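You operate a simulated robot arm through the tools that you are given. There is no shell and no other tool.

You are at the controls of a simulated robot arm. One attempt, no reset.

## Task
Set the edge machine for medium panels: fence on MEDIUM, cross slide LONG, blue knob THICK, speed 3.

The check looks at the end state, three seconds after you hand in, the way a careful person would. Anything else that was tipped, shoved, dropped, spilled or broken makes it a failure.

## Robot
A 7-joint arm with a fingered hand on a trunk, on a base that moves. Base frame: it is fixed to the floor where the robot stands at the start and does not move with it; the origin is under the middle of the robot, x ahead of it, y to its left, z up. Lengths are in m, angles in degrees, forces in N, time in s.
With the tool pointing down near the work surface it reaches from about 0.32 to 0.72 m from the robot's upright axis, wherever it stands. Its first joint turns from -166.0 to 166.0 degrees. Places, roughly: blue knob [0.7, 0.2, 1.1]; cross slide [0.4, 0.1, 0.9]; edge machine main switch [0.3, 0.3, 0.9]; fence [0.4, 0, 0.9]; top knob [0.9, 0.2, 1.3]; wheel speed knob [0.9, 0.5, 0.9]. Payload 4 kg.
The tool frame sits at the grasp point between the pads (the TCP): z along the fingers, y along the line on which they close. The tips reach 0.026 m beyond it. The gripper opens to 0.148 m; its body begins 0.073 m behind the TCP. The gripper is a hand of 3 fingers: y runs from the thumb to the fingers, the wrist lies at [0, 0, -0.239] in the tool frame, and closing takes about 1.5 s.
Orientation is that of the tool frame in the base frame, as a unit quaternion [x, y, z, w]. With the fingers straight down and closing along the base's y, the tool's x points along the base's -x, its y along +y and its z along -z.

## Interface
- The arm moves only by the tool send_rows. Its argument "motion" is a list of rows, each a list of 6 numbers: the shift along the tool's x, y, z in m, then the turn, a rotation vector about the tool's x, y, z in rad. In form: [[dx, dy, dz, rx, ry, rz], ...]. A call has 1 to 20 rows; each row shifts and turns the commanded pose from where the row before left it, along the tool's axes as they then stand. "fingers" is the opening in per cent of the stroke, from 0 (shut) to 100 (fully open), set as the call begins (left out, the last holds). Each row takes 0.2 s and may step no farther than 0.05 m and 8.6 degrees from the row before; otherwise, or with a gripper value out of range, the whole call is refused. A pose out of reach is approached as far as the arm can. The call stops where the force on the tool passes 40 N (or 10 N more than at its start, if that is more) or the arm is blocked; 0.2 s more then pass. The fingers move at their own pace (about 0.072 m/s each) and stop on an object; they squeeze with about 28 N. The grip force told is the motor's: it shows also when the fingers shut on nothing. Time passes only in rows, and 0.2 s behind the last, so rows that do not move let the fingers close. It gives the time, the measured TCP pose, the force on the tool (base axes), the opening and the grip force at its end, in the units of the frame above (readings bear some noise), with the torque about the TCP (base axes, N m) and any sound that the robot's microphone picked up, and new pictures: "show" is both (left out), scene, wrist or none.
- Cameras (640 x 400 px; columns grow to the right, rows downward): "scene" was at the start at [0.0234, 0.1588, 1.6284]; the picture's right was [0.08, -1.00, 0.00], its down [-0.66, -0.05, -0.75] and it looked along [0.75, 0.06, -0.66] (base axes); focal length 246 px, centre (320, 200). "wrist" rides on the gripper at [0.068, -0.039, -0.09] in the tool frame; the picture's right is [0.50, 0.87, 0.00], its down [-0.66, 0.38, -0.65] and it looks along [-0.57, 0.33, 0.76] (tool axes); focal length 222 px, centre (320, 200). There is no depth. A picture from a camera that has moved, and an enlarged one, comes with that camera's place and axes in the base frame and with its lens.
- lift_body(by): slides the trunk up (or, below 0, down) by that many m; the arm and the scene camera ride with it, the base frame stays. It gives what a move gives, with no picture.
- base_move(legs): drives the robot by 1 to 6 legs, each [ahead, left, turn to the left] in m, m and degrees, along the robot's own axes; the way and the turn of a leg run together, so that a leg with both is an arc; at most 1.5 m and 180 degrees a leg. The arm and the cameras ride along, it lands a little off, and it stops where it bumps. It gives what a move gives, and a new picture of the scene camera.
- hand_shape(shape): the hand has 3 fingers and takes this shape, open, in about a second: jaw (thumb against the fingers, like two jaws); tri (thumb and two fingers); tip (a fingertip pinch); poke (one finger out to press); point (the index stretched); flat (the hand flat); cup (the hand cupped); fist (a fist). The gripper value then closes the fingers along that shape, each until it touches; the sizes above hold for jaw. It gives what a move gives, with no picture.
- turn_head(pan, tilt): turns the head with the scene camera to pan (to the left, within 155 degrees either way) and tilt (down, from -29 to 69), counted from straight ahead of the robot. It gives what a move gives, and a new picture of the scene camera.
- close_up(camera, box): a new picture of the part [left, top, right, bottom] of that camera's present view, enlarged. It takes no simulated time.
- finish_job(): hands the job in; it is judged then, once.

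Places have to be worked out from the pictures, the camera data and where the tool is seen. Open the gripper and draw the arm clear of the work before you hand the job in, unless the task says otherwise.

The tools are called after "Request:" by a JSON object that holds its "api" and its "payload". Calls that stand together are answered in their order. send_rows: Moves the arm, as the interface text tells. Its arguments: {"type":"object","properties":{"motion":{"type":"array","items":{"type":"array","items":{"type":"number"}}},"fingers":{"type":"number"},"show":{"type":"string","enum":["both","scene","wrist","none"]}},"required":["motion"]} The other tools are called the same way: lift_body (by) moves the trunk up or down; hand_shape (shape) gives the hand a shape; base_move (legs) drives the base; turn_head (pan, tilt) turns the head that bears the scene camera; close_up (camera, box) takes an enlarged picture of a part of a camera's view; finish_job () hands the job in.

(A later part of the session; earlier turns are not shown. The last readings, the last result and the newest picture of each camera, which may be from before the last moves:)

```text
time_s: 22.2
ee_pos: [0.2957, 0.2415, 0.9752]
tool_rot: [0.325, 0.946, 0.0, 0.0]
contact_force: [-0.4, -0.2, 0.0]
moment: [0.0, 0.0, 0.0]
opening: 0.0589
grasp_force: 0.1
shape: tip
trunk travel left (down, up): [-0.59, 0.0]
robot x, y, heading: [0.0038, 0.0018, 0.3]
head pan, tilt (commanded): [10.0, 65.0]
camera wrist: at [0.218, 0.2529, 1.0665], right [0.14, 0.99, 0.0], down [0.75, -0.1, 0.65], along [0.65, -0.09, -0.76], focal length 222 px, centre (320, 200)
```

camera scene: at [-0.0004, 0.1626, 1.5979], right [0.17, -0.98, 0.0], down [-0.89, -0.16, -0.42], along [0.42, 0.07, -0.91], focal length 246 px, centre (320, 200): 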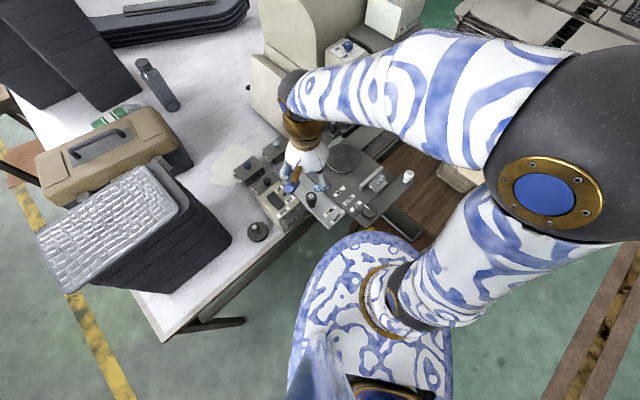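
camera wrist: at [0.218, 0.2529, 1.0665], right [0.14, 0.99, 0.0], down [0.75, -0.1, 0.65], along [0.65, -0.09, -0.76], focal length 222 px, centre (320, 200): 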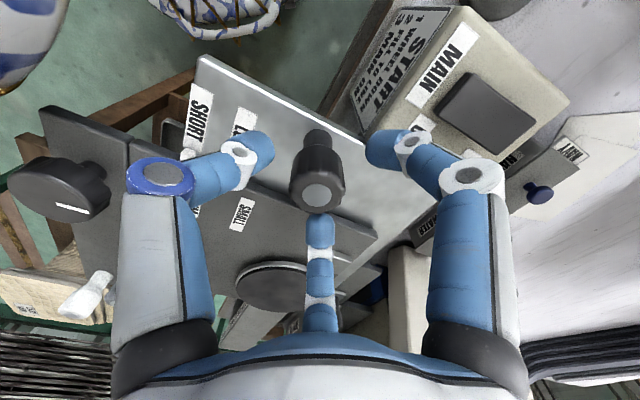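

No contact and the handle is centred between the fingers. Closing on it.

Request:
{"api": "send_rows", "payload": {"motion": [[0, 0, 0, 0, 0, 0], [0, 0, 0, 0, 0, 0], [0, 0, 0, 0, 0, 0], [0, 0, 0, 0, 0, 0], [0, 0, 0, 0, 0, 0]], "fingers": 0, "show": "wrist"}}

```text
time_s: 23.4
ee_pos: [0.2954, 0.2401, 0.975]
tool_rot: [0.324, 0.946, 0.0, 0.0]
contact_force: [-1.9, -0.5, -5.9]
moment: [0.0, 0.07, -0.02]
opening: 0.0258
grasp_force: 27.9
shape: tip
trunk travel left (down, up): [-0.59, 0.0]
robot x, y, heading: [-0.0002, 0.0015, -0.0]
head pan, tilt (commanded): [10.0, 65.0]
camera wrist: at [0.2181, 0.253, 1.0667], right [0.14, 0.99, 0.0], down [0.75, -0.1, 0.65], along [0.65, -0.09, -0.76], focal length 222 px, centre (320, 200)
```

wrist: 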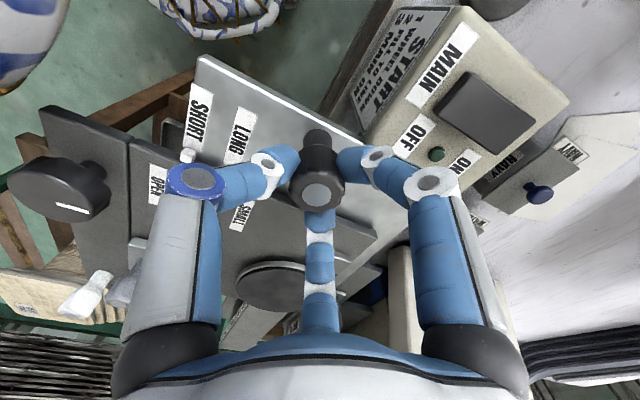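

Held firmly (opening 26 mm). Pulling along tool -y (toward the table's front) 12 mm to see whether the plate follows and which way the labels move past the index.

Request:
{"api": "send_rows", "payload": {"motion": [[0, -0.004, 0, 0, 0, 0], [0, -0.004, 0, 0, 0, 0], [0, -0.004, 0, 0, 0, 0], [0, 0, 0, 0, 0, 0]], "show": "wrist"}}

Request:
{"api": "close_up", "payload": {"camera": "scene", "box": [310, 180, 370, 230]}}

```text
time_s: 24.4
ee_pos: [0.2907, 0.2346, 0.9759]
tool_rot: [0.325, 0.946, 0.001, 0.0]
contact_force: [16.9, 23.0, 1.2]
moment: [0.56, -0.45, -0.01]
opening: 0.0234
grasp_force: 27.6
shape: tip
trunk travel left (down, up): [-0.59, 0.0]
robot x, y, heading: [0.0003, -0.002, 0.0]
head pan, tilt (commanded): [10.0, 65.0]
camera wrist: at [0.2127, 0.2465, 1.0665], right [0.14, 0.99, 0.0], down [0.75, -0.11, 0.66], along [0.65, -0.09, -0.76], focal length 222 px, centre (320, 200)
```

wrist: 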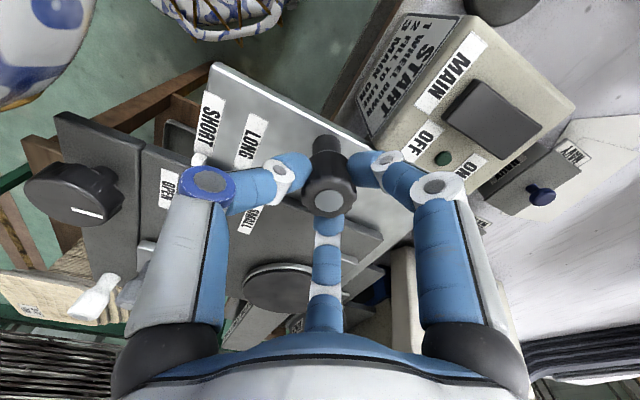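

```text
8.00 times, centred on (340, 205) of scene
camera zoom: at [0.0019, 0.1659, 1.5977], right [0.17, -0.98, 0.0], down [-0.89, -0.16, -0.42], along [0.41, 0.07, -0.91], focal length 1972 px, centre (160, 160)
```

zoom: 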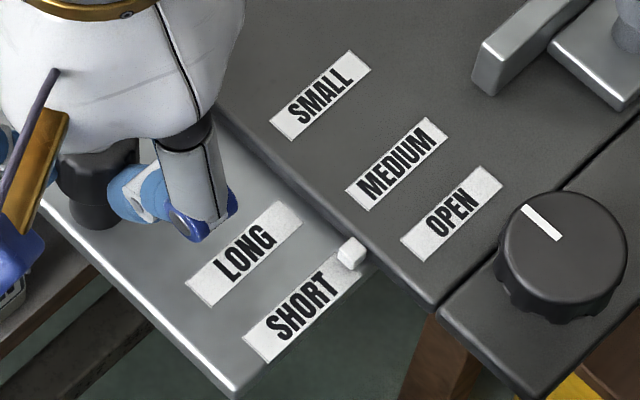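

Force rose to ~28 N along the pull while the index still seems to sit at SHORT, so the plate barely moved or is held. I'll zoom on the index and the round knob on the strip before pulling any harder.

Request:
{"api": "close_up", "payload": {"camera": "scene", "box": [320, 190, 368, 225]}}

Request:
{"api": "close_up", "payload": {"camera": "wrist", "box": [0, 90, 260, 340]}}

Request:
{"api": "close_up", "payload": {"camera": "scene", "box": [340, 170, 420, 240]}}

```text
11.43 times, centred on (344, 208) of scene
camera zoom: at [0.0019, 0.1659, 1.5977], right [0.17, -0.98, 0.0], down [-0.89, -0.16, -0.42], along [0.41, 0.07, -0.91], focal length 2816 px, centre (46, 114)
```

zoom: 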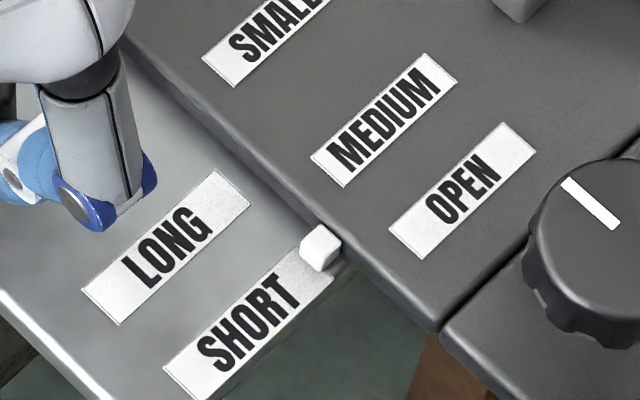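

```text
1.60 times, centred on (130, 215) of wrist
camera zoom: at [0.2127, 0.2465, 1.0665], right [0.14, 0.99, 0.0], down [0.75, -0.11, 0.66], along [0.65, -0.09, -0.76], focal length 355 px, centre (624, 176)
```

zoom: 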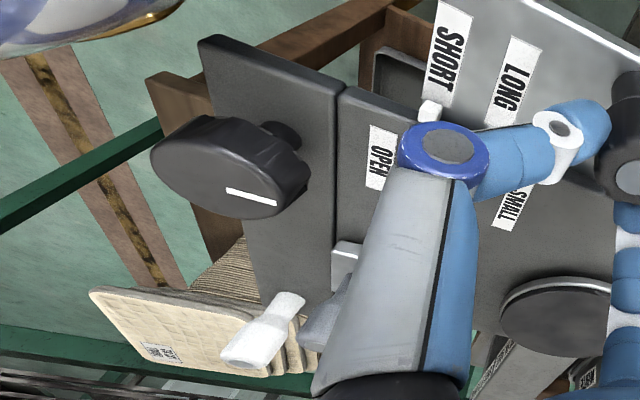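

```text
5.71 times, centred on (380, 205) of scene
camera zoom: at [0.0019, 0.1659, 1.5977], right [0.17, -0.98, 0.0], down [-0.89, -0.16, -0.42], along [0.41, 0.07, -0.91], focal length 1408 px, centre (-23, 171)
```

zoom: 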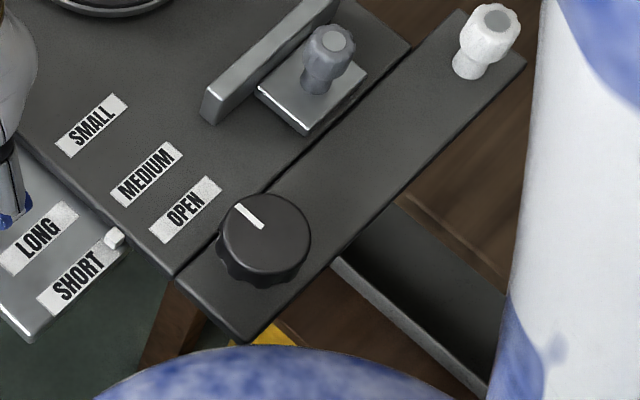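

The plate hasn't moved relative to the index. I'll pull a little more, up to the 40 N limit, to see whether it is just stiff friction.

Request:
{"api": "send_rows", "payload": {"motion": [[0, -0.003, 0, 0, 0, 0], [0, -0.003, 0, 0, 0, 0], [0, -0.003, 0, 0, 0, 0], [0, 0, 0, 0, 0, 0]], "show": "wrist"}}

Request:
{"api": "close_up", "payload": {"camera": "scene", "box": [320, 190, 368, 225]}}

```text
time_s: 25.1
ee_pos: [0.2888, 0.231, 0.9763]
tool_rot: [0.324, 0.946, 0.006, 0.002]
contact_force: [15.6, 21.2, -8.0]
moment: [0.36, -0.25, 0.0]
opening: 0.0246
grasp_force: 28.1
shape: tip
trunk travel left (down, up): [-0.59, 0.0]
robot x, y, heading: [-0.0013, -0.0027, 0.1]
head pan, tilt (commanded): [10.0, 65.0]
stopped in row 3: the force on the tool passed its limit at 41 N (the readings are from after the stop); the commanded pose is now the measured one
camera wrist: at [0.2103, 0.2431, 1.0671], right [0.14, 0.99, 0.01], down [0.74, -0.11, 0.66], along [0.65, -0.08, -0.75], focal length 222 px, centre (320, 200)
```

wrist: 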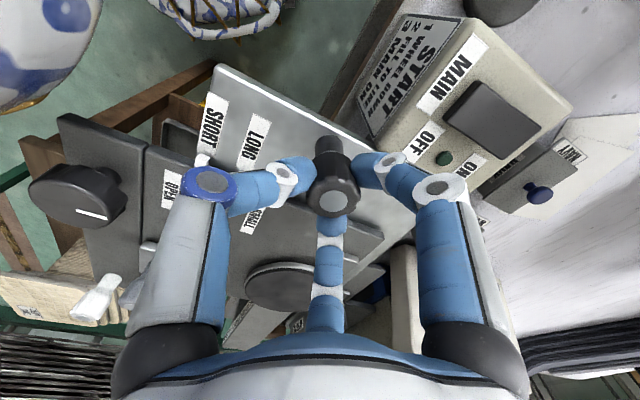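

```text
11.43 times, centred on (344, 208) of scene
camera zoom: at [0.0023, 0.1665, 1.5972], right [0.17, -0.98, 0.0], down [-0.89, -0.16, -0.42], along [0.41, 0.07, -0.91], focal length 2816 px, centre (46, 114)
```

zoom: 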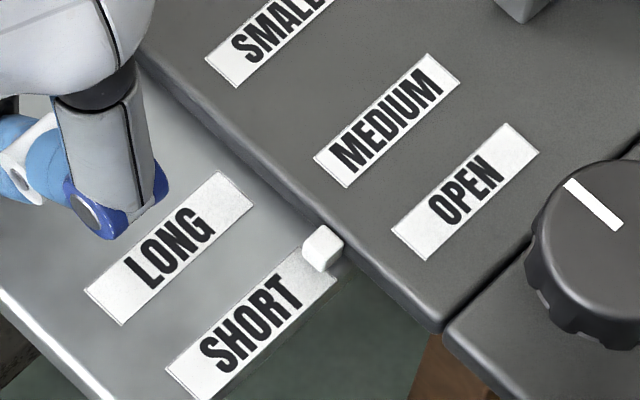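

It stopped at 41 N with no plate motion, so the slide is clamped. I'll relax back to the starting point, release the handle, rise and study the round knob and white handle on the strip.

Request:
{"api": "send_rows", "payload": {"motion": [[0, 0.0065, 0, 0, 0, 0], [0, 0.006, 0, 0, 0, 0], [0, 0, 0, 0, 0, 0]], "show": "none"}}

Request:
{"api": "send_rows", "payload": {"motion": [[0, 0, 0, 0, 0, 0], [0, 0, 0, 0, 0, 0], [0, 0, 0, 0, 0, 0], [0, 0, -0.03, 0, 0, 0], [0, 0, -0.04, 0, 0, 0], [0, 0, -0.04, 0, 0, 0]], "fingers": 40, "show": "both"}}

```text
time_s: 25.9
ee_pos: [0.2915, 0.2362, 0.9761]
tool_rot: [0.324, 0.946, 0.003, 0.001]
contact_force: [-1.5, 3.0, 0.3]
moment: [-0.07, 0.09, -0.03]
opening: 0.0258
grasp_force: 28.5
shape: tip
trunk travel left (down, up): [-0.59, 0.0]
robot x, y, heading: [0.0001, -0.0018, -0.1]
head pan, tilt (commanded): [10.0, 65.0]
```

```text
time_s: 27.3
ee_pos: [0.2916, 0.2353, 1.0875]
tool_rot: [0.325, 0.946, 0.004, 0.001]
contact_force: [-0.2, 0.4, 0.0]
moment: [-0.01, 0.0, 0.03]
opening: 0.0587
grasp_force: 0.0
shape: tip
trunk travel left (down, up): [-0.59, 0.0]
robot x, y, heading: [0.0003, -0.0004, -0.2]
head pan, tilt (commanded): [10.0, 65.0]
camera scene: at [-0.001, 0.1626, 1.5979], right [0.17, -0.98, 0.0], down [-0.89, -0.16, -0.42], along [0.42, 0.07, -0.91], focal length 246 px, centre (320, 200)
camera wrist: at [0.2132, 0.2476, 1.178], right [0.14, 0.99, 0.01], down [0.75, -0.11, 0.66], along [0.65, -0.08, -0.75], focal length 222 px, centre (320, 200)
```

scene: 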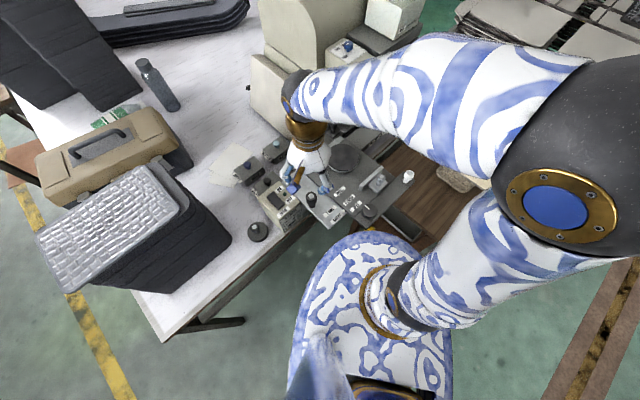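
wrist: 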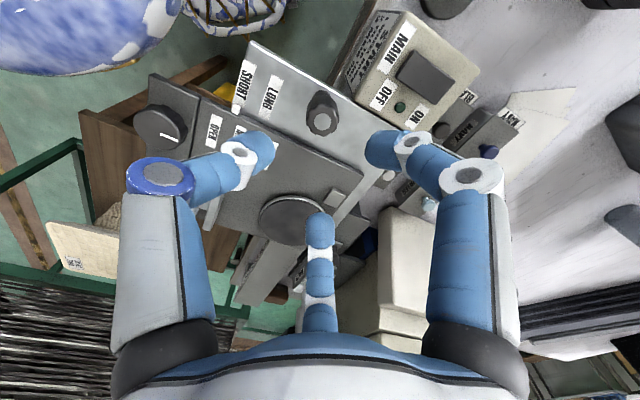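

Handle released with the plate unmoved. I'll look around the strip knob for lock markings from the scene camera at another angle.

Request:
{"api": "turn_head", "payload": {"pan": 0, "tilt": 60}}

Request:
{"api": "close_up", "payload": {"camera": "scene", "box": [290, 190, 400, 265]}}

Request:
{"api": "close_up", "payload": {"camera": "wrist", "box": [120, 30, 360, 180]}}

```text
time_s: 28.0
ee_pos: [0.2916, 0.2365, 1.0877]
tool_rot: [0.324, 0.946, 0.005, 0.002]
contact_force: [-0.5, -0.3, 0.3]
moment: [0.03, 0.01, 0.02]
opening: 0.0586
grasp_force: 0.0
shape: tip
trunk travel left (down, up): [-0.59, 0.0]
robot x, y, heading: [-0.0006, -0.0005, 0.1]
head pan, tilt (commanded): [0.0, 60.0]
camera scene: at [0.0062, 0.1522, 1.6034], right [0.0, -1.0, 0.0], down [-0.87, 0.0, -0.5], along [0.5, 0.0, -0.87], focal length 246 px, centre (320, 200)
```

scene: 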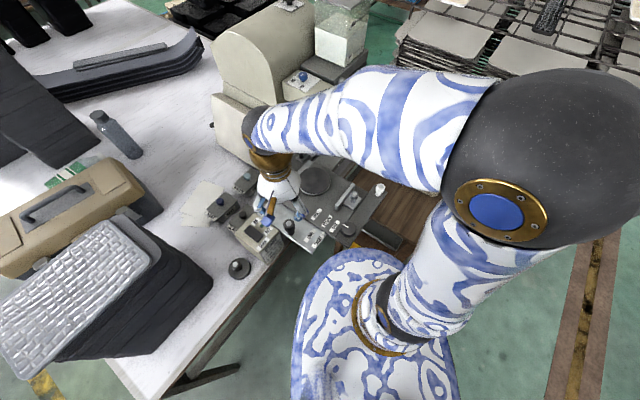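

```text
5.33 times, centred on (345, 228) of scene
camera zoom: at [0.0062, 0.1522, 1.6034], right [0.0, -1.0, 0.0], down [-0.87, 0.0, -0.5], along [0.5, 0.0, -0.87], focal length 1314 px, centre (187, 53)
```

zoom: 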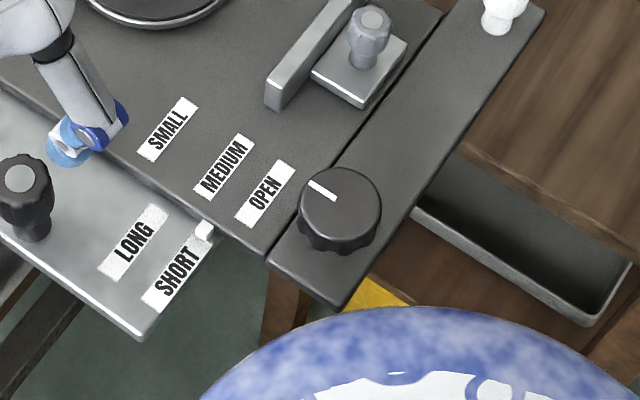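

```text
2.67 times, centred on (240, 105) of wrist
camera zoom: at [0.2137, 0.2477, 1.1774], right [0.14, 0.99, 0.01], down [0.75, -0.11, 0.66], along [0.65, -0.08, -0.75], focal length 592 px, centre (533, 453)
```

zoom: 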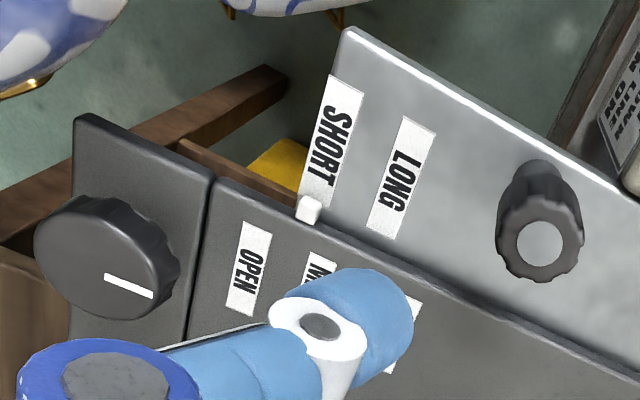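

No printed marks near it, but the round knob beside the index is the likely clamp. It is too close to my axis (0.30 m), so I'll raise the hand and back the base off 0.12 m to work on it comfortably.

Request:
{"api": "send_rows", "payload": {"motion": [[0, 0, -0.04, 0, 0, 0], [0, 0, -0.04, 0, 0, 0]], "show": "none"}}

Request:
{"api": "base_move", "payload": {"legs": [[-0.12, 0, 0]]}}

```text
time_s: 28.6
ee_pos: [0.2906, 0.2368, 1.1681]
tool_rot: [0.325, 0.946, 0.005, 0.002]
contact_force: [0.2, -0.5, 0.3]
moment: [0.01, -0.04, 0.01]
opening: 0.059
grasp_force: 0.1
shape: tip
trunk travel left (down, up): [-0.59, 0.0]
robot x, y, heading: [-0.0008, 0.0007, 0.3]
head pan, tilt (commanded): [0.0, 60.0]
```

```text
time_s: 29.9
ee_pos: [0.1691, 0.2353, 1.1694]
tool_rot: [0.325, 0.946, 0.004, 0.003]
contact_force: [0.3, 0.2, 0.2]
moment: [0.01, 0.03, 0.0]
opening: 0.0589
grasp_force: 0.1
shape: tip
trunk travel left (down, up): [-0.59, 0.0]
robot x, y, heading: [-0.1235, -0.0011, 0.2]
head pan, tilt (commanded): [0.0, 60.0]
camera scene: at [-0.1158, 0.1521, 1.6035], right [0.0, -1.0, 0.0], down [-0.87, 0.0, -0.5], along [0.5, 0.0, -0.87], focal length 246 px, centre (320, 200)
```

scene: 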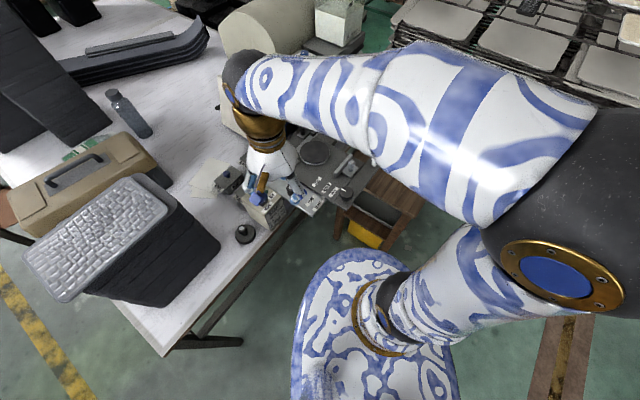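

Moving over the knob at about (0.29, 0.07), levelling the small tool tilt on the way, and looking down with the wrist camera.

Request:
{"api": "send_rows", "payload": {"motion": [[-0.0392, -0.011, 0, 0.0095, 0.0031, 0], [-0.0392, -0.011, 0, 0, 0, 0], [-0.0392, -0.011, 0, 0, 0, 0], [-0.0392, -0.011, 0, 0, 0, 0], [-0.0392, -0.011, 0, 0, 0, 0], [0, 0, 0.04, 0, 0, 0], [0, 0, 0.04, 0, 0, 0], [0, 0, 0, 0, 0, 0]], "fingers": 55, "show": "both"}}

Request:
{"api": "close_up", "payload": {"camera": "wrist", "box": [220, 40, 420, 200]}}

```text
time_s: 31.7
ee_pos: [0.2896, 0.0715, 1.0853]
tool_rot: [0.325, 0.946, 0.0, -0.001]
contact_force: [0.1, 0.3, -0.2]
moment: [0.0, -0.02, 0.01]
opening: 0.0808
grasp_force: 0.0
shape: tip
trunk travel left (down, up): [-0.59, 0.0]
robot x, y, heading: [-0.1198, -0.0006, 0.2]
head pan, tilt (commanded): [0.0, 60.0]
camera scene: at [-0.1146, 0.152, 1.6035], right [0.0, -1.0, 0.0], down [-0.87, 0.0, -0.5], along [0.5, 0.0, -0.87], focal length 246 px, centre (320, 200)
camera wrist: at [0.2133, 0.0843, 1.1771], right [0.14, 0.99, 0.0], down [0.75, -0.1, 0.65], along [0.65, -0.09, -0.76], focal length 222 px, centre (320, 200)
```

scene: 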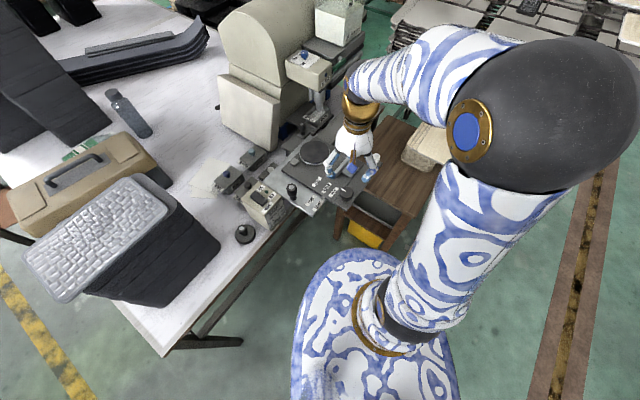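
wrist: 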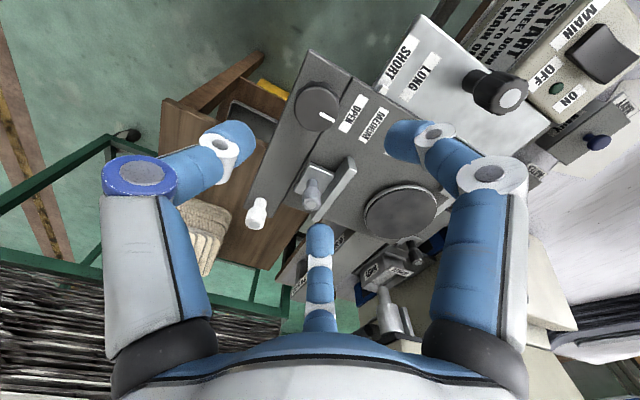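

```text
2.50 times, centred on (320, 120) of wrist
camera zoom: at [0.2133, 0.0843, 1.1771], right [0.14, 0.99, 0.0], down [0.75, -0.1, 0.65], along [0.65, -0.09, -0.76], focal length 555 px, centre (320, 400)
```

zoom: 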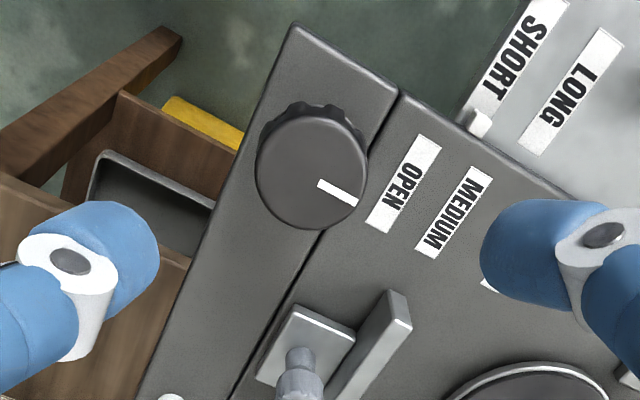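

The knob centre is about (0.2885, 0.069) with its top near z 0.95 and its white line pointing along the table's depth. I'll centre, descend around it and close.

Request:
{"api": "send_rows", "payload": {"motion": [[-0.0004, -0.0045, 0.03, 0, 0, 0], [0, 0, 0.03, 0, 0, 0], [0, 0, 0.03, 0, 0, 0], [0, 0, 0.02, 0, 0, 0], [0, 0, 0.018, 0, 0, 0], [0, 0, 0, 0, 0, 0]], "show": "wrist"}}

```text
time_s: 33.1
ee_pos: [0.2877, 0.0695, 0.9601]
tool_rot: [0.325, 0.946, 0.001, -0.002]
contact_force: [0.0, -0.1, -0.3]
moment: [-0.02, 0.0, 0.0]
opening: 0.0812
grasp_force: 0.1
shape: tip
trunk travel left (down, up): [-0.59, 0.0]
robot x, y, heading: [-0.121, 0.0022, 0.2]
head pan, tilt (commanded): [0.0, 60.0]
camera wrist: at [0.2113, 0.0814, 1.0512], right [0.14, 0.99, 0.0], down [0.75, -0.1, 0.65], along [0.65, -0.09, -0.76], focal length 222 px, centre (320, 200)
```

wrist: 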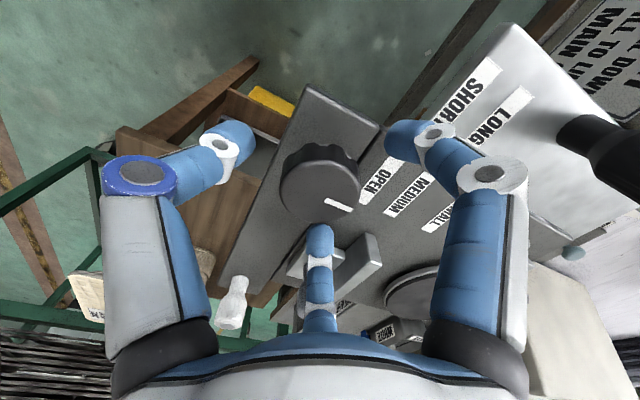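

Centred with no contact. Closing on the knob rim.

Request:
{"api": "send_rows", "payload": {"motion": [[0, 0, 0, 0, 0, 0], [0, 0, 0, 0, 0, 0], [0, 0, 0, 0, 0, 0], [0, 0, 0, 0, 0, 0], [0, 0, 0, 0, 0, 0]], "fingers": 0, "show": "wrist"}}

```text
time_s: 34.3
ee_pos: [0.2883, 0.0687, 0.9595]
tool_rot: [0.324, 0.946, 0.0, -0.002]
contact_force: [-0.5, -0.2, -12.9]
moment: [0.01, -0.02, 0.01]
opening: 0.0377
grasp_force: 27.8
shape: tip
trunk travel left (down, up): [-0.59, 0.0]
robot x, y, heading: [-0.1211, -0.0005, 0.1]
head pan, tilt (commanded): [0.0, 60.0]
camera wrist: at [0.2118, 0.0813, 1.051], right [0.14, 0.99, 0.0], down [0.75, -0.1, 0.65], along [0.64, -0.09, -0.76], focal length 222 px, centre (320, 200)
```

wrist: 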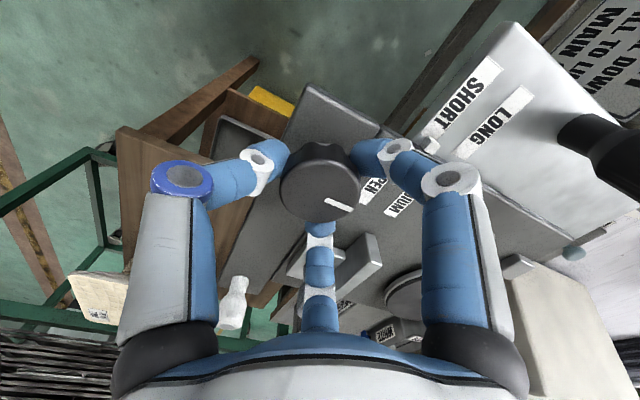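

Grip is good. I'll try turning it counter-clockwise seen from above (loosen) about 20° and watch the torque.

Request:
{"api": "send_rows", "payload": {"motion": [[0, 0, 0, 0, 0, -0.12], [0, 0, 0, 0, 0, -0.12], [0, 0, 0, 0, 0, -0.12], [0, 0, 0, 0, 0, 0]], "show": "wrist"}}

Request:
{"api": "close_up", "payload": {"camera": "wrist", "box": [220, 90, 440, 260]}}

```text
time_s: 35.3
ee_pos: [0.2889, 0.0701, 0.9605]
tool_rot: [0.148, 0.989, 0.0, -0.002]
contact_force: [-2.1, 2.6, -16.0]
moment: [0.03, 0.03, -0.02]
opening: 0.0378
grasp_force: 27.8
shape: tip
trunk travel left (down, up): [-0.59, 0.0]
robot x, y, heading: [-0.1198, 0.0, 0.5]
head pan, tilt (commanded): [0.0, 60.0]
camera wrist: at [0.2129, 0.0537, 1.0514], right [-0.22, 0.97, 0.0], down [0.74, 0.17, 0.65], along [0.64, 0.15, -0.76], focal length 222 px, centre (320, 200)
```

wrist: 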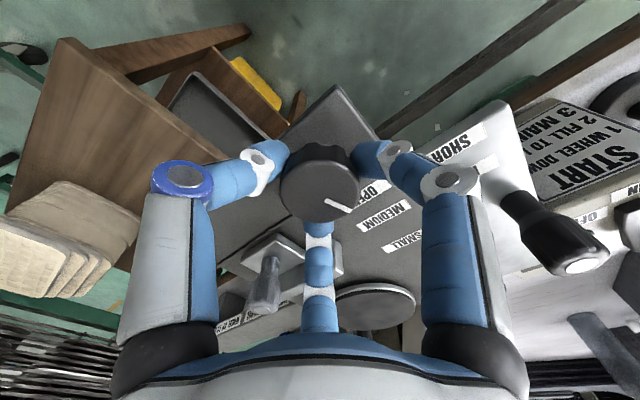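

```text
2.35 times, centred on (330, 175) of wrist
camera zoom: at [0.2129, 0.0537, 1.0514], right [-0.22, 0.97, 0.0], down [0.74, 0.17, 0.65], along [0.64, 0.15, -0.76], focal length 523 px, centre (296, 259)
```

zoom: 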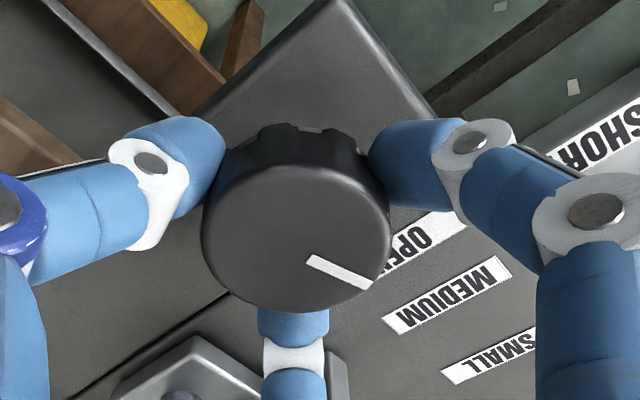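

The knob turns freely with the hand (line fixed in the wrist view). I'll continue to about 80–90° and watch for a stop.

Request:
{"api": "send_rows", "payload": {"motion": [[0, 0, 0, 0, 0, -0.14], [0, 0, 0, 0, 0, -0.14], [0, 0, 0, 0, 0, -0.14], [0, 0, 0, 0, 0, -0.14], [0, 0, 0, 0, 0, -0.14], [0, 0, 0, 0, 0, -0.14], [0, 0, 0, 0, 0, -0.14], [0, 0, 0, 0, 0, -0.14], [0, 0, 0, 0, 0, 0]], "show": "both"}}

Request:
{"api": "close_up", "payload": {"camera": "wrist", "box": [220, 90, 440, 260]}}

Request:
{"api": "close_up", "payload": {"camera": "scene", "box": [270, 150, 390, 230]}}

```text
time_s: 37.3
ee_pos: [0.2896, 0.0704, 0.96]
tool_rot: [-0.399, 0.917, 0.002, 0.0]
contact_force: [-1.0, 4.9, -11.9]
moment: [-0.27, 0.06, -0.9]
opening: 0.03
grasp_force: 27.7
shape: tip
trunk travel left (down, up): [-0.59, 0.0]
robot x, y, heading: [-0.1209, -0.0004, 0.3]
head pan, tilt (commanded): [0.0, 60.0]
camera scene: at [-0.1137, 0.153, 1.6034], right [0.0, -1.0, 0.0], down [-0.87, 0.0, -0.5], along [0.5, 0.0, -0.87], focal length 246 px, centre (320, 200)
camera wrist: at [0.2712, -0.0044, 1.0511], right [-0.97, 0.22, 0.0], down [0.17, 0.74, 0.65], along [0.14, 0.64, -0.76], focal length 222 px, centre (320, 200)
```

scene: 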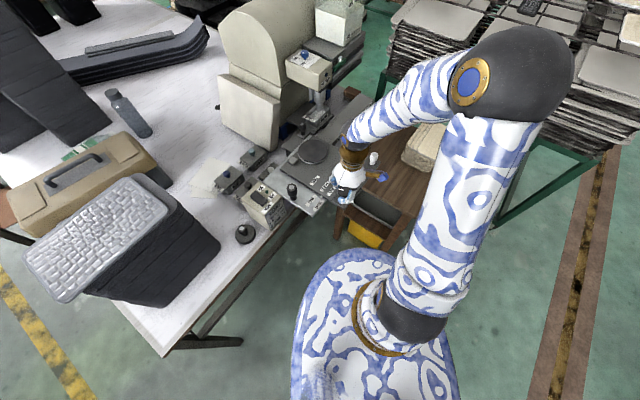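
wrist: 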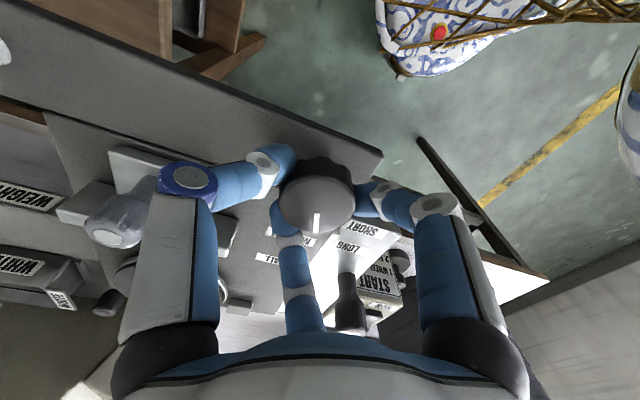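

```text
2.35 times, centred on (330, 175) of wrist
camera zoom: at [0.2712, -0.0044, 1.0511], right [-0.97, 0.22, 0.0], down [0.17, 0.74, 0.65], along [0.14, 0.64, -0.76], focal length 523 px, centre (296, 259)
```

zoom: 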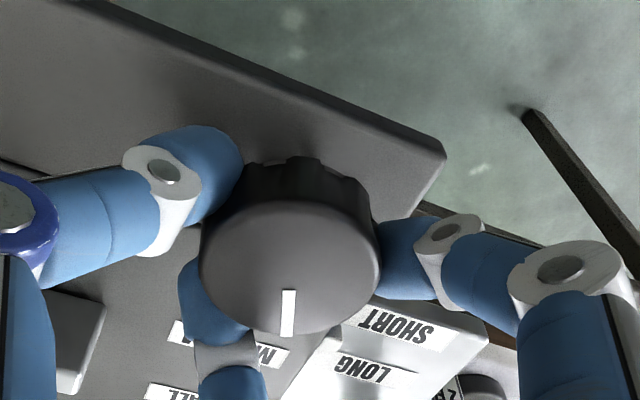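

```text
5.00 times, centred on (330, 190) of scene
camera zoom: at [-0.1137, 0.153, 1.6034], right [0.0, -1.0, 0.0], down [-0.87, 0.0, -0.5], along [0.5, 0.0, -0.87], focal length 1232 px, centre (270, 250)
```

zoom: 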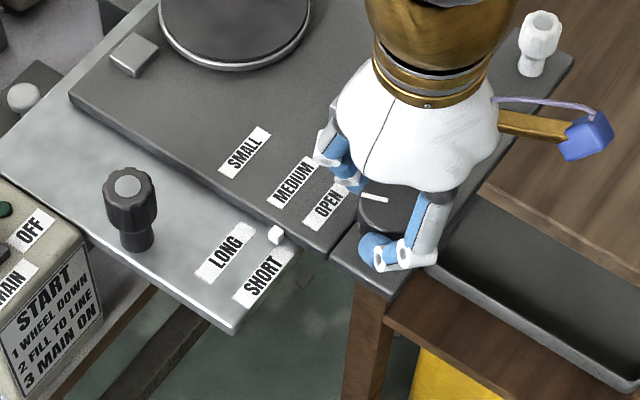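

The knob reached a stop after roughly 35° (torque −0.9 N m, fingers now slipping). I'll release it and see where the line rests.

Request:
{"api": "send_rows", "payload": {"motion": [[0, 0, 0, 0, 0, 0], [0, 0, 0, 0, 0, 0], [0, 0, 0, 0, 0, 0], [0, 0, -0.03, 0, 0, 0], [0, 0, -0.04, 0, 0, 0], [0, 0, -0.04, 0, 0, 0]], "fingers": 55, "show": "wrist"}}

Request:
{"api": "close_up", "payload": {"camera": "wrist", "box": [220, 50, 420, 200]}}

Request:
{"api": "close_up", "payload": {"camera": "scene", "box": [270, 150, 390, 230]}}

```text
time_s: 38.7
ee_pos: [0.2878, 0.0689, 1.0682]
tool_rot: [-0.398, 0.917, 0.002, 0.0]
contact_force: [-0.2, -0.1, 0.8]
moment: [0.02, 0.03, -0.01]
opening: 0.0809
grasp_force: 0.0
shape: tip
trunk travel left (down, up): [-0.59, 0.0]
robot x, y, heading: [-0.1222, 0.0002, -0.1]
head pan, tilt (commanded): [0.0, 60.0]
camera wrist: at [0.2702, -0.0059, 1.1602], right [-0.97, 0.23, 0.0], down [0.17, 0.74, 0.65], along [0.15, 0.64, -0.76], focal length 222 px, centre (320, 200)
```

wrist: 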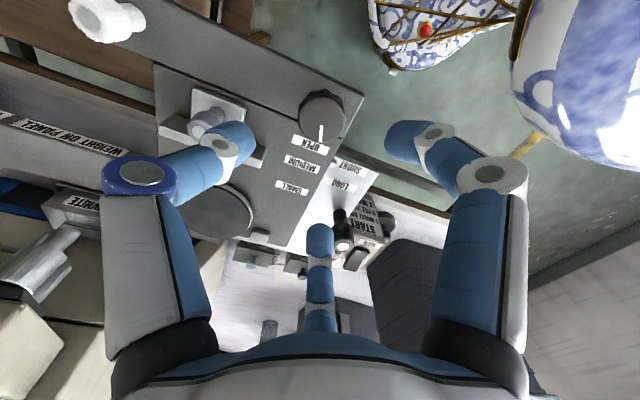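

```text
2.67 times, centred on (320, 125) of wrist
camera zoom: at [0.2702, -0.0059, 1.1602], right [-0.97, 0.23, 0.0], down [0.17, 0.74, 0.65], along [0.15, 0.64, -0.76], focal length 592 px, centre (320, 400)
```

zoom: 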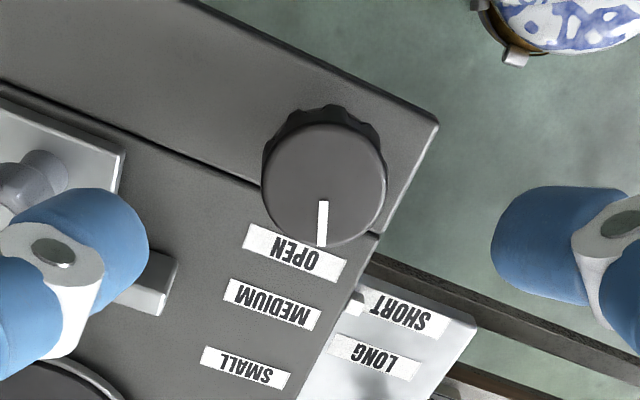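

```text
5.00 times, centred on (330, 190) of scene
camera zoom: at [-0.115, 0.1522, 1.6034], right [0.0, -1.0, 0.0], down [-0.87, 0.0, -0.5], along [0.5, 0.0, -0.87], focal length 1232 px, centre (270, 250)
```

zoom: 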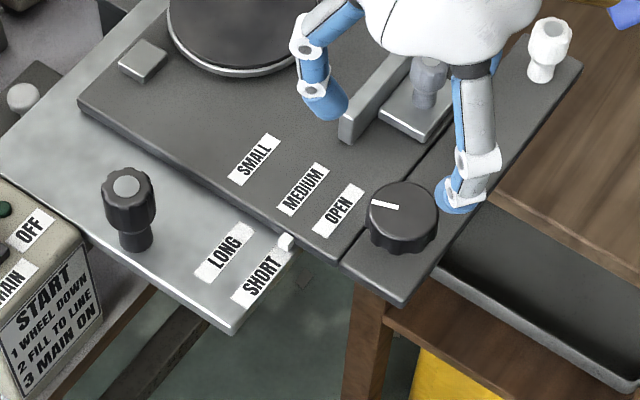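

The line now rests about 30° further round. I'll test whether that freed the slide: turn the tool to align with the table and move over the black handle again.

Request:
{"api": "send_rows", "payload": {"motion": [[0, 0, 0, 0, 0, -0.0883], [-0.0344, 0.025, 0, 0, 0, 0], [-0.0344, 0.025, 0, 0, 0, 0], [-0.0344, 0.025, 0, 0, 0, 0], [-0.0345, 0.025, 0, 0, 0, 0], [0, 0, 0, 0, 0, 0]], "fingers": 40, "show": "wrist"}}

Request:
{"api": "close_up", "payload": {"camera": "wrist", "box": [220, 30, 420, 180]}}

```text
time_s: 40.1
ee_pos: [0.2943, 0.2386, 1.0694]
tool_rot: [-0.439, 0.899, 0.001, -0.001]
contact_force: [-0.2, -0.2, -0.2]
moment: [-0.02, 0.0, -0.02]
opening: 0.0597
grasp_force: 0.1
shape: tip
trunk travel left (down, up): [-0.59, 0.0]
robot x, y, heading: [-0.1197, -0.0021, 0.1]
head pan, tilt (commanded): [0.0, 60.0]
camera wrist: at [0.2836, 0.164, 1.1599], right [-0.99, 0.14, 0.0], down [0.11, 0.75, 0.65], along [0.09, 0.65, -0.76], focal length 222 px, centre (320, 200)
```

wrist: 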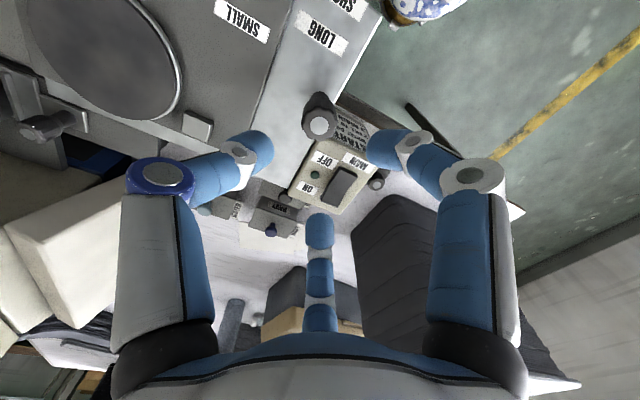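

```text
2.67 times, centred on (320, 105) of wrist
camera zoom: at [0.2836, 0.164, 1.1599], right [-0.99, 0.14, 0.0], down [0.11, 0.75, 0.65], along [0.09, 0.65, -0.76], focal length 592 px, centre (320, 453)
```

zoom: 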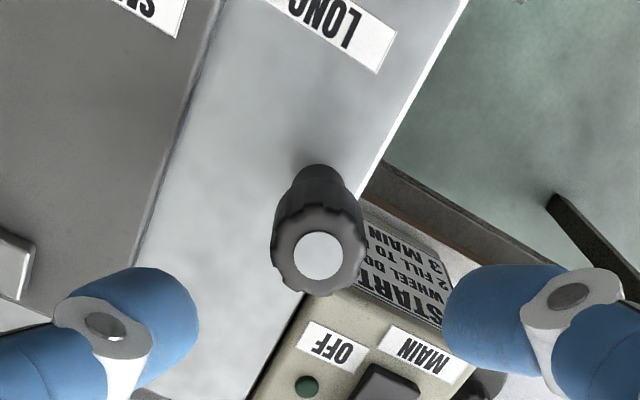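

The handle is centred under the hand. Descending to grip height and closing.

Request:
{"api": "send_rows", "payload": {"motion": [[0.001, 0, 0.03, 0, 0, 0], [0, 0, 0.03, 0, 0, 0], [0, 0, 0.034, 0, 0, 0], [0, 0, 0, 0, 0, 0]], "show": "none"}}

Request:
{"api": "send_rows", "payload": {"motion": [[0, 0, 0, 0, 0, 0], [0, 0, 0, 0, 0, 0], [0, 0, 0, 0, 0, 0], [0, 0, 0, 0, 0, 0], [0, 0, 0, 0, 0, 0]], "fingers": 0, "show": "wrist"}}

```text
time_s: 41.1
ee_pos: [0.293, 0.2388, 0.9767]
tool_rot: [-0.439, 0.899, 0.002, -0.001]
contact_force: [1.3, 0.6, -0.6]
moment: [0.01, 0.01, -0.02]
opening: 0.0591
grasp_force: 0.1
shape: tip
trunk travel left (down, up): [-0.59, 0.0]
robot x, y, heading: [-0.1193, -0.0002, 0.3]
head pan, tilt (commanded): [0.0, 60.0]
```

```text
time_s: 42.3
ee_pos: [0.2941, 0.2393, 0.9751]
tool_rot: [-0.439, 0.899, 0.001, 0.0]
contact_force: [-1.1, -1.8, -4.9]
moment: [0.0, 0.0, -0.05]
opening: 0.0254
grasp_force: 28.0
shape: tip
trunk travel left (down, up): [-0.59, 0.0]
robot x, y, heading: [-0.1205, -0.0019, -0.1]
head pan, tilt (commanded): [0.0, 60.0]
camera wrist: at [0.2829, 0.1635, 1.0668], right [-0.99, 0.14, 0.0], down [0.11, 0.75, 0.65], along [0.09, 0.65, -0.76], focal length 222 px, centre (320, 200)
```

wrist: 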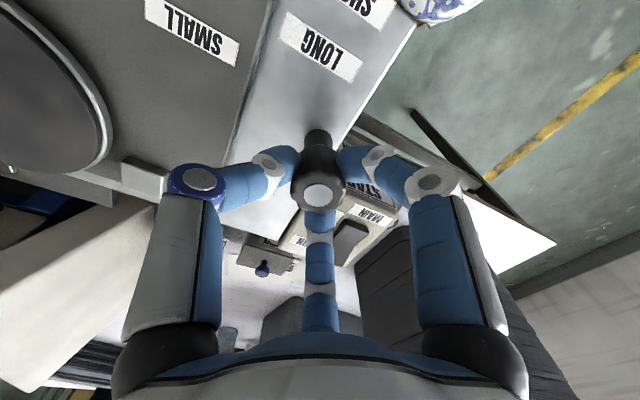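

Handle held. Now a gentle 12 mm pull along tool +x (toward the table's front edge).

Request:
{"api": "send_rows", "payload": {"motion": [[0.004, 0, 0, 0, 0, 0], [0.004, 0, 0, 0, 0, 0], [0.004, 0, 0, 0, 0, 0], [0, 0, 0, 0, 0, 0]], "show": "wrist"}}

Request:
{"api": "close_up", "payload": {"camera": "scene", "box": [270, 150, 390, 230]}}

```text
time_s: 43.3
ee_pos: [0.2884, 0.2312, 0.9746]
tool_rot: [-0.439, 0.898, 0.001, 0.0]
contact_force: [13.8, 23.3, 2.8]
moment: [0.67, -0.44, 0.18]
opening: 0.0249
grasp_force: 28.2
shape: tip
trunk travel left (down, up): [-0.59, 0.0]
robot x, y, heading: [-0.125, 0.0017, 0.2]
head pan, tilt (commanded): [0.0, 60.0]
camera wrist: at [0.2777, 0.157, 1.0663], right [-0.99, 0.14, 0.0], down [0.11, 0.75, 0.66], along [0.09, 0.65, -0.76], focal length 222 px, centre (320, 200)
```

wrist: 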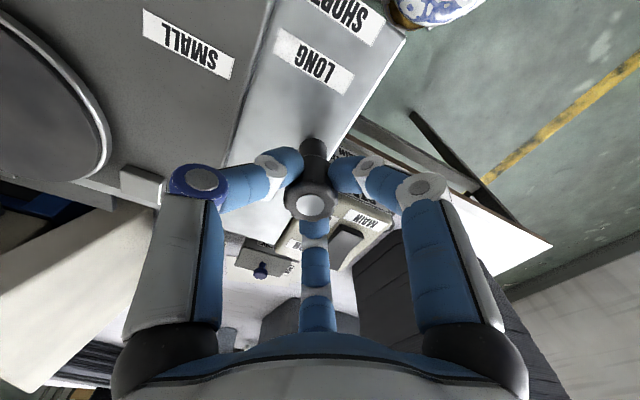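

```text
5.00 times, centred on (330, 190) of scene
camera zoom: at [-0.1128, 0.1554, 1.6032], right [0.0, -1.0, 0.0], down [-0.87, 0.0, -0.5], along [0.5, 0.0, -0.87], focal length 1232 px, centre (270, 250)
```

zoom: 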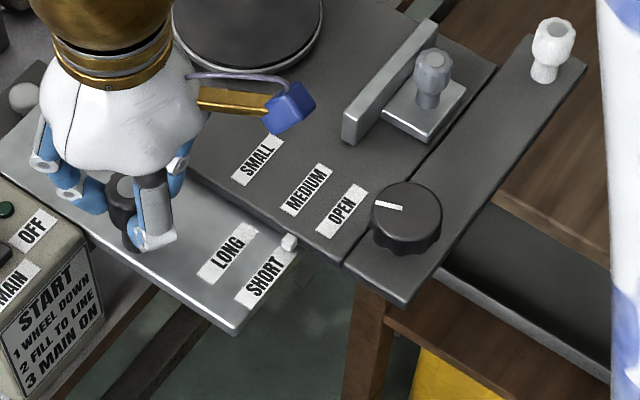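

Still clamped at 27 N. While I hold the handle I'll relax, then test gently whether it lifts or twists as a release.

Request:
{"api": "send_rows", "payload": {"motion": [[-0.006, 0, 0, 0, 0, 0], [-0.006, 0, 0, 0, 0, 0], [0, 0, 0, 0, 0, 0]], "show": "none"}}

Request:
{"api": "send_rows", "payload": {"motion": [[0, 0, 0, 0, 0, -0.1], [0, 0, 0, 0, 0, -0.1], [0, 0, 0, 0, 0, 0]], "show": "wrist"}}

Request:
{"api": "close_up", "payload": {"camera": "wrist", "box": [260, 100, 380, 230]}}

```text
time_s: 44.1
ee_pos: [0.2917, 0.2363, 0.976]
tool_rot: [-0.438, 0.899, 0.0, -0.003]
contact_force: [-12.4, -14.4, -0.1]
moment: [-0.16, 0.12, -0.32]
opening: 0.0256
grasp_force: 28.3
shape: tip
trunk travel left (down, up): [-0.59, 0.0]
robot x, y, heading: [-0.124, -0.0015, 0.0]
head pan, tilt (commanded): [0.0, 60.0]
```

```text
time_s: 44.9
ee_pos: [0.2919, 0.2365, 0.9753]
tool_rot: [-0.525, 0.851, 0.001, -0.001]
contact_force: [-15.8, -24.2, -8.1]
moment: [-0.46, 0.23, -0.55]
opening: 0.0253
grasp_force: 28.1
shape: tip
trunk travel left (down, up): [-0.59, 0.0]
robot x, y, heading: [-0.124, -0.0006, 0.1]
head pan, tilt (commanded): [0.0, 60.0]
camera wrist: at [0.2976, 0.1591, 1.0671], right [-1.0, -0.06, 0.0], down [-0.04, 0.75, 0.65], along [-0.04, 0.65, -0.76], focal length 222 px, centre (320, 200)
```

wrist: 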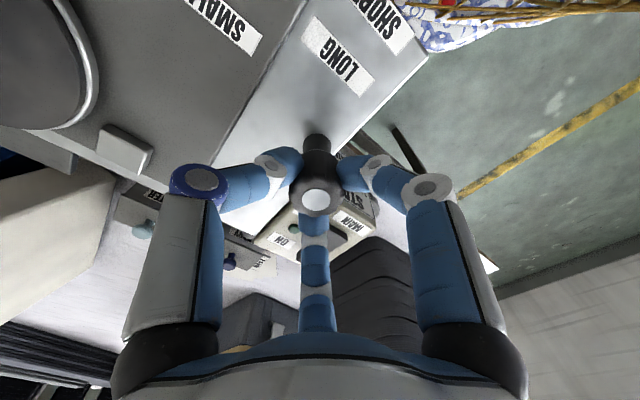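

```text
3.08 times, centred on (320, 165) of wrist
camera zoom: at [0.2976, 0.1591, 1.0671], right [-1.0, -0.06, 0.0], down [-0.04, 0.75, 0.65], along [-0.04, 0.65, -0.76], focal length 684 px, centre (320, 308)
```

zoom: 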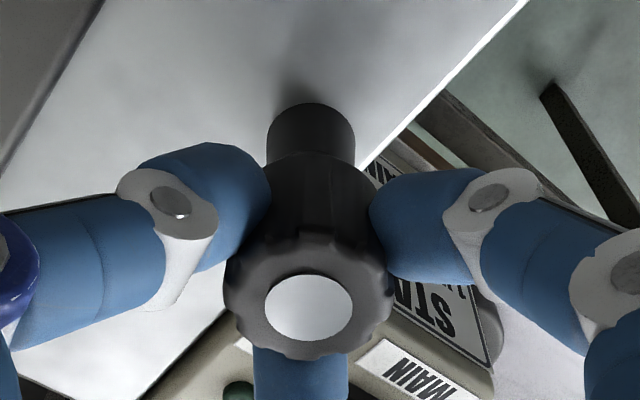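

Twisting is resisted, so it isn't a twist release. I'll undo the twist, settle, and try a small lift.

Request:
{"api": "send_rows", "payload": {"motion": [[0, 0, 0, 0, 0, 0.1], [0, 0, 0, 0, 0, 0.1], [0.003, 0, 0, 0, 0, 0], [0, 0, 0, 0, 0, 0]], "show": "none"}}

Request:
{"api": "send_rows", "payload": {"motion": [[0, 0, -0.002, 0, 0, 0], [0, 0, -0.002, 0, 0, 0], [0, 0, -0.002, 0, 0, 0], [0, 0, 0, 0, 0, 0]], "show": "wrist"}}

```text
time_s: 45.9
ee_pos: [0.2928, 0.237, 0.9769]
tool_rot: [-0.439, 0.899, 0.003, 0.0]
contact_force: [-5.0, -7.7, -13.2]
moment: [-0.16, 0.1, -0.14]
opening: 0.0242
grasp_force: 28.1
shape: tip
trunk travel left (down, up): [-0.59, 0.0]
robot x, y, heading: [-0.1218, 0.0015, 0.2]
head pan, tilt (commanded): [0.0, 60.0]
```

```text
time_s: 46.6
ee_pos: [0.2914, 0.2374, 0.9782]
tool_rot: [-0.439, 0.899, 0.001, -0.003]
contact_force: [1.6, 2.4, -27.2]
moment: [0.06, -0.02, -0.05]
opening: 0.023
grasp_force: 28.1
shape: tip
trunk travel left (down, up): [-0.59, 0.0]
robot x, y, heading: [-0.1219, -0.0006, 0.2]
head pan, tilt (commanded): [0.0, 60.0]
stopped in row 3: the force on the tool passed its limit at 41 N (the readings are from after the stop); the commanded pose is now the measured one
camera wrist: at [0.2818, 0.1614, 1.0696], right [-0.99, 0.14, 0.01], down [0.11, 0.75, 0.65], along [0.08, 0.65, -0.76], focal length 222 px, centre (320, 200)
```

wrist: 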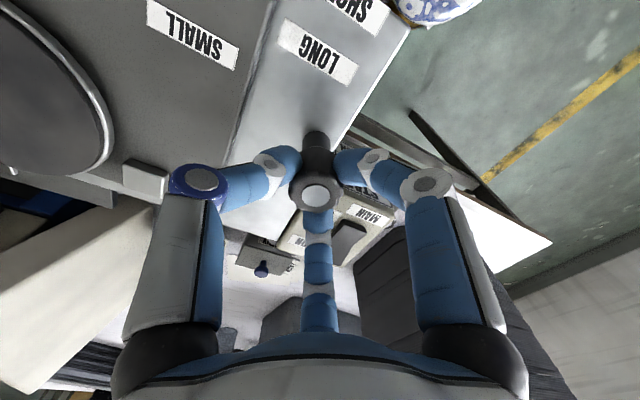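

No lift either. So the clamp is elsewhere; I'll release the handle, rise, and go back to the round knob to try turning it clockwise.

Request:
{"api": "send_rows", "payload": {"motion": [[0, 0, 0, 0, 0, 0], [0, 0, 0, 0, 0, 0], [0, 0, 0, 0, 0, 0], [0, 0, -0.035, 0, 0, 0], [0, 0, -0.045, 0, 0, 0], [0.0346, -0.0251, 0, 0, 0, 0], [0.0346, -0.0251, 0, 0, 0, 0], [0.0346, -0.0251, 0, 0, 0, 0], [0.0346, -0.0251, 0, 0, 0, 0], [0, 0, 0, 0, 0, 0]], "fingers": 55, "show": "both"}}

Request:
{"api": "close_up", "payload": {"camera": "wrist", "box": [220, 50, 420, 200]}}

Request:
{"api": "close_up", "payload": {"camera": "scene", "box": [230, 120, 350, 200]}}

```text
time_s: 48.8
ee_pos: [0.2857, 0.0666, 1.0594]
tool_rot: [-0.438, 0.899, 0.002, -0.002]
contact_force: [0.3, 0.0, -0.5]
moment: [-0.01, 0.03, 0.0]
opening: 0.0805
grasp_force: 0.1
shape: tip
trunk travel left (down, up): [-0.59, 0.0]
robot x, y, heading: [-0.1187, 0.0023, 0.4]
head pan, tilt (commanded): [0.0, 60.0]
camera scene: at [-0.1146, 0.1522, 1.6035], right [0.0, -1.0, 0.0], down [-0.87, 0.0, -0.5], along [0.5, 0.0, -0.87], focal length 246 px, centre (320, 200)
camera wrist: at [0.2752, -0.0091, 1.1508], right [-0.99, 0.14, 0.0], down [0.11, 0.75, 0.65], along [0.09, 0.65, -0.76], focal length 222 px, centre (320, 200)
```

scene: 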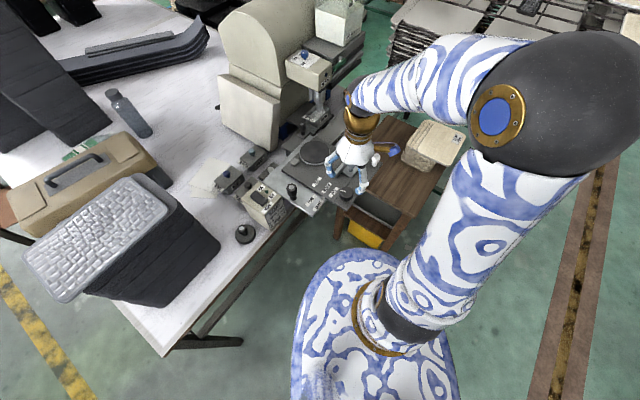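
wrist: 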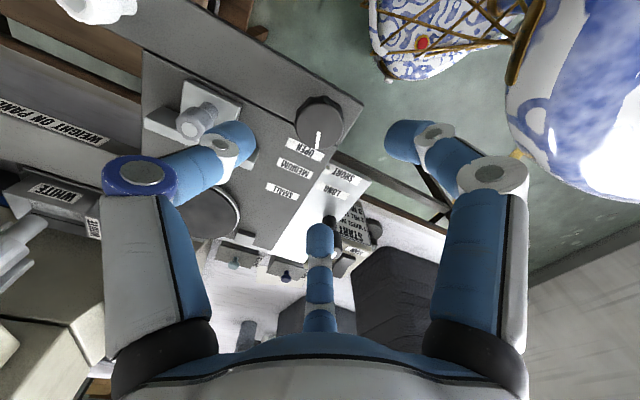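

```text
2.67 times, centred on (320, 125) of wrist
camera zoom: at [0.2752, -0.0091, 1.1508], right [-0.99, 0.14, 0.0], down [0.11, 0.75, 0.65], along [0.09, 0.65, -0.76], focal length 592 px, centre (320, 400)
```

zoom: 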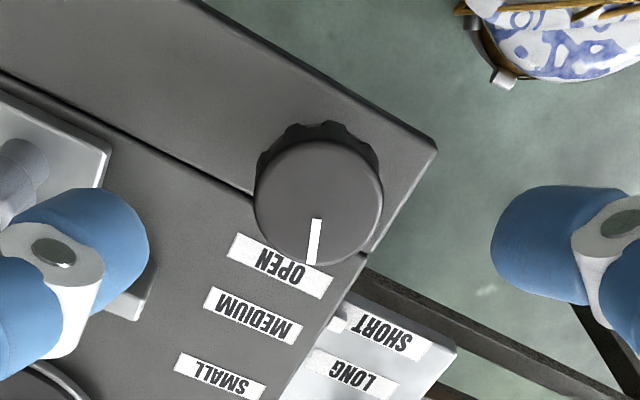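

```text
5.00 times, centred on (290, 160) of scene
camera zoom: at [-0.1146, 0.1522, 1.6035], right [0.0, -1.0, 0.0], down [-0.87, 0.0, -0.5], along [0.5, 0.0, -0.87], focal length 1232 px, centre (470, 400)
```

zoom: 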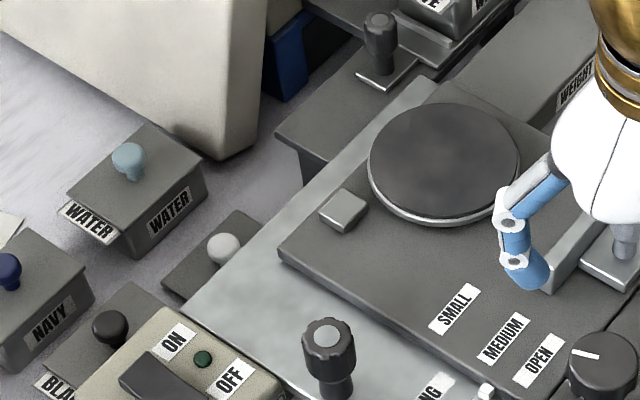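

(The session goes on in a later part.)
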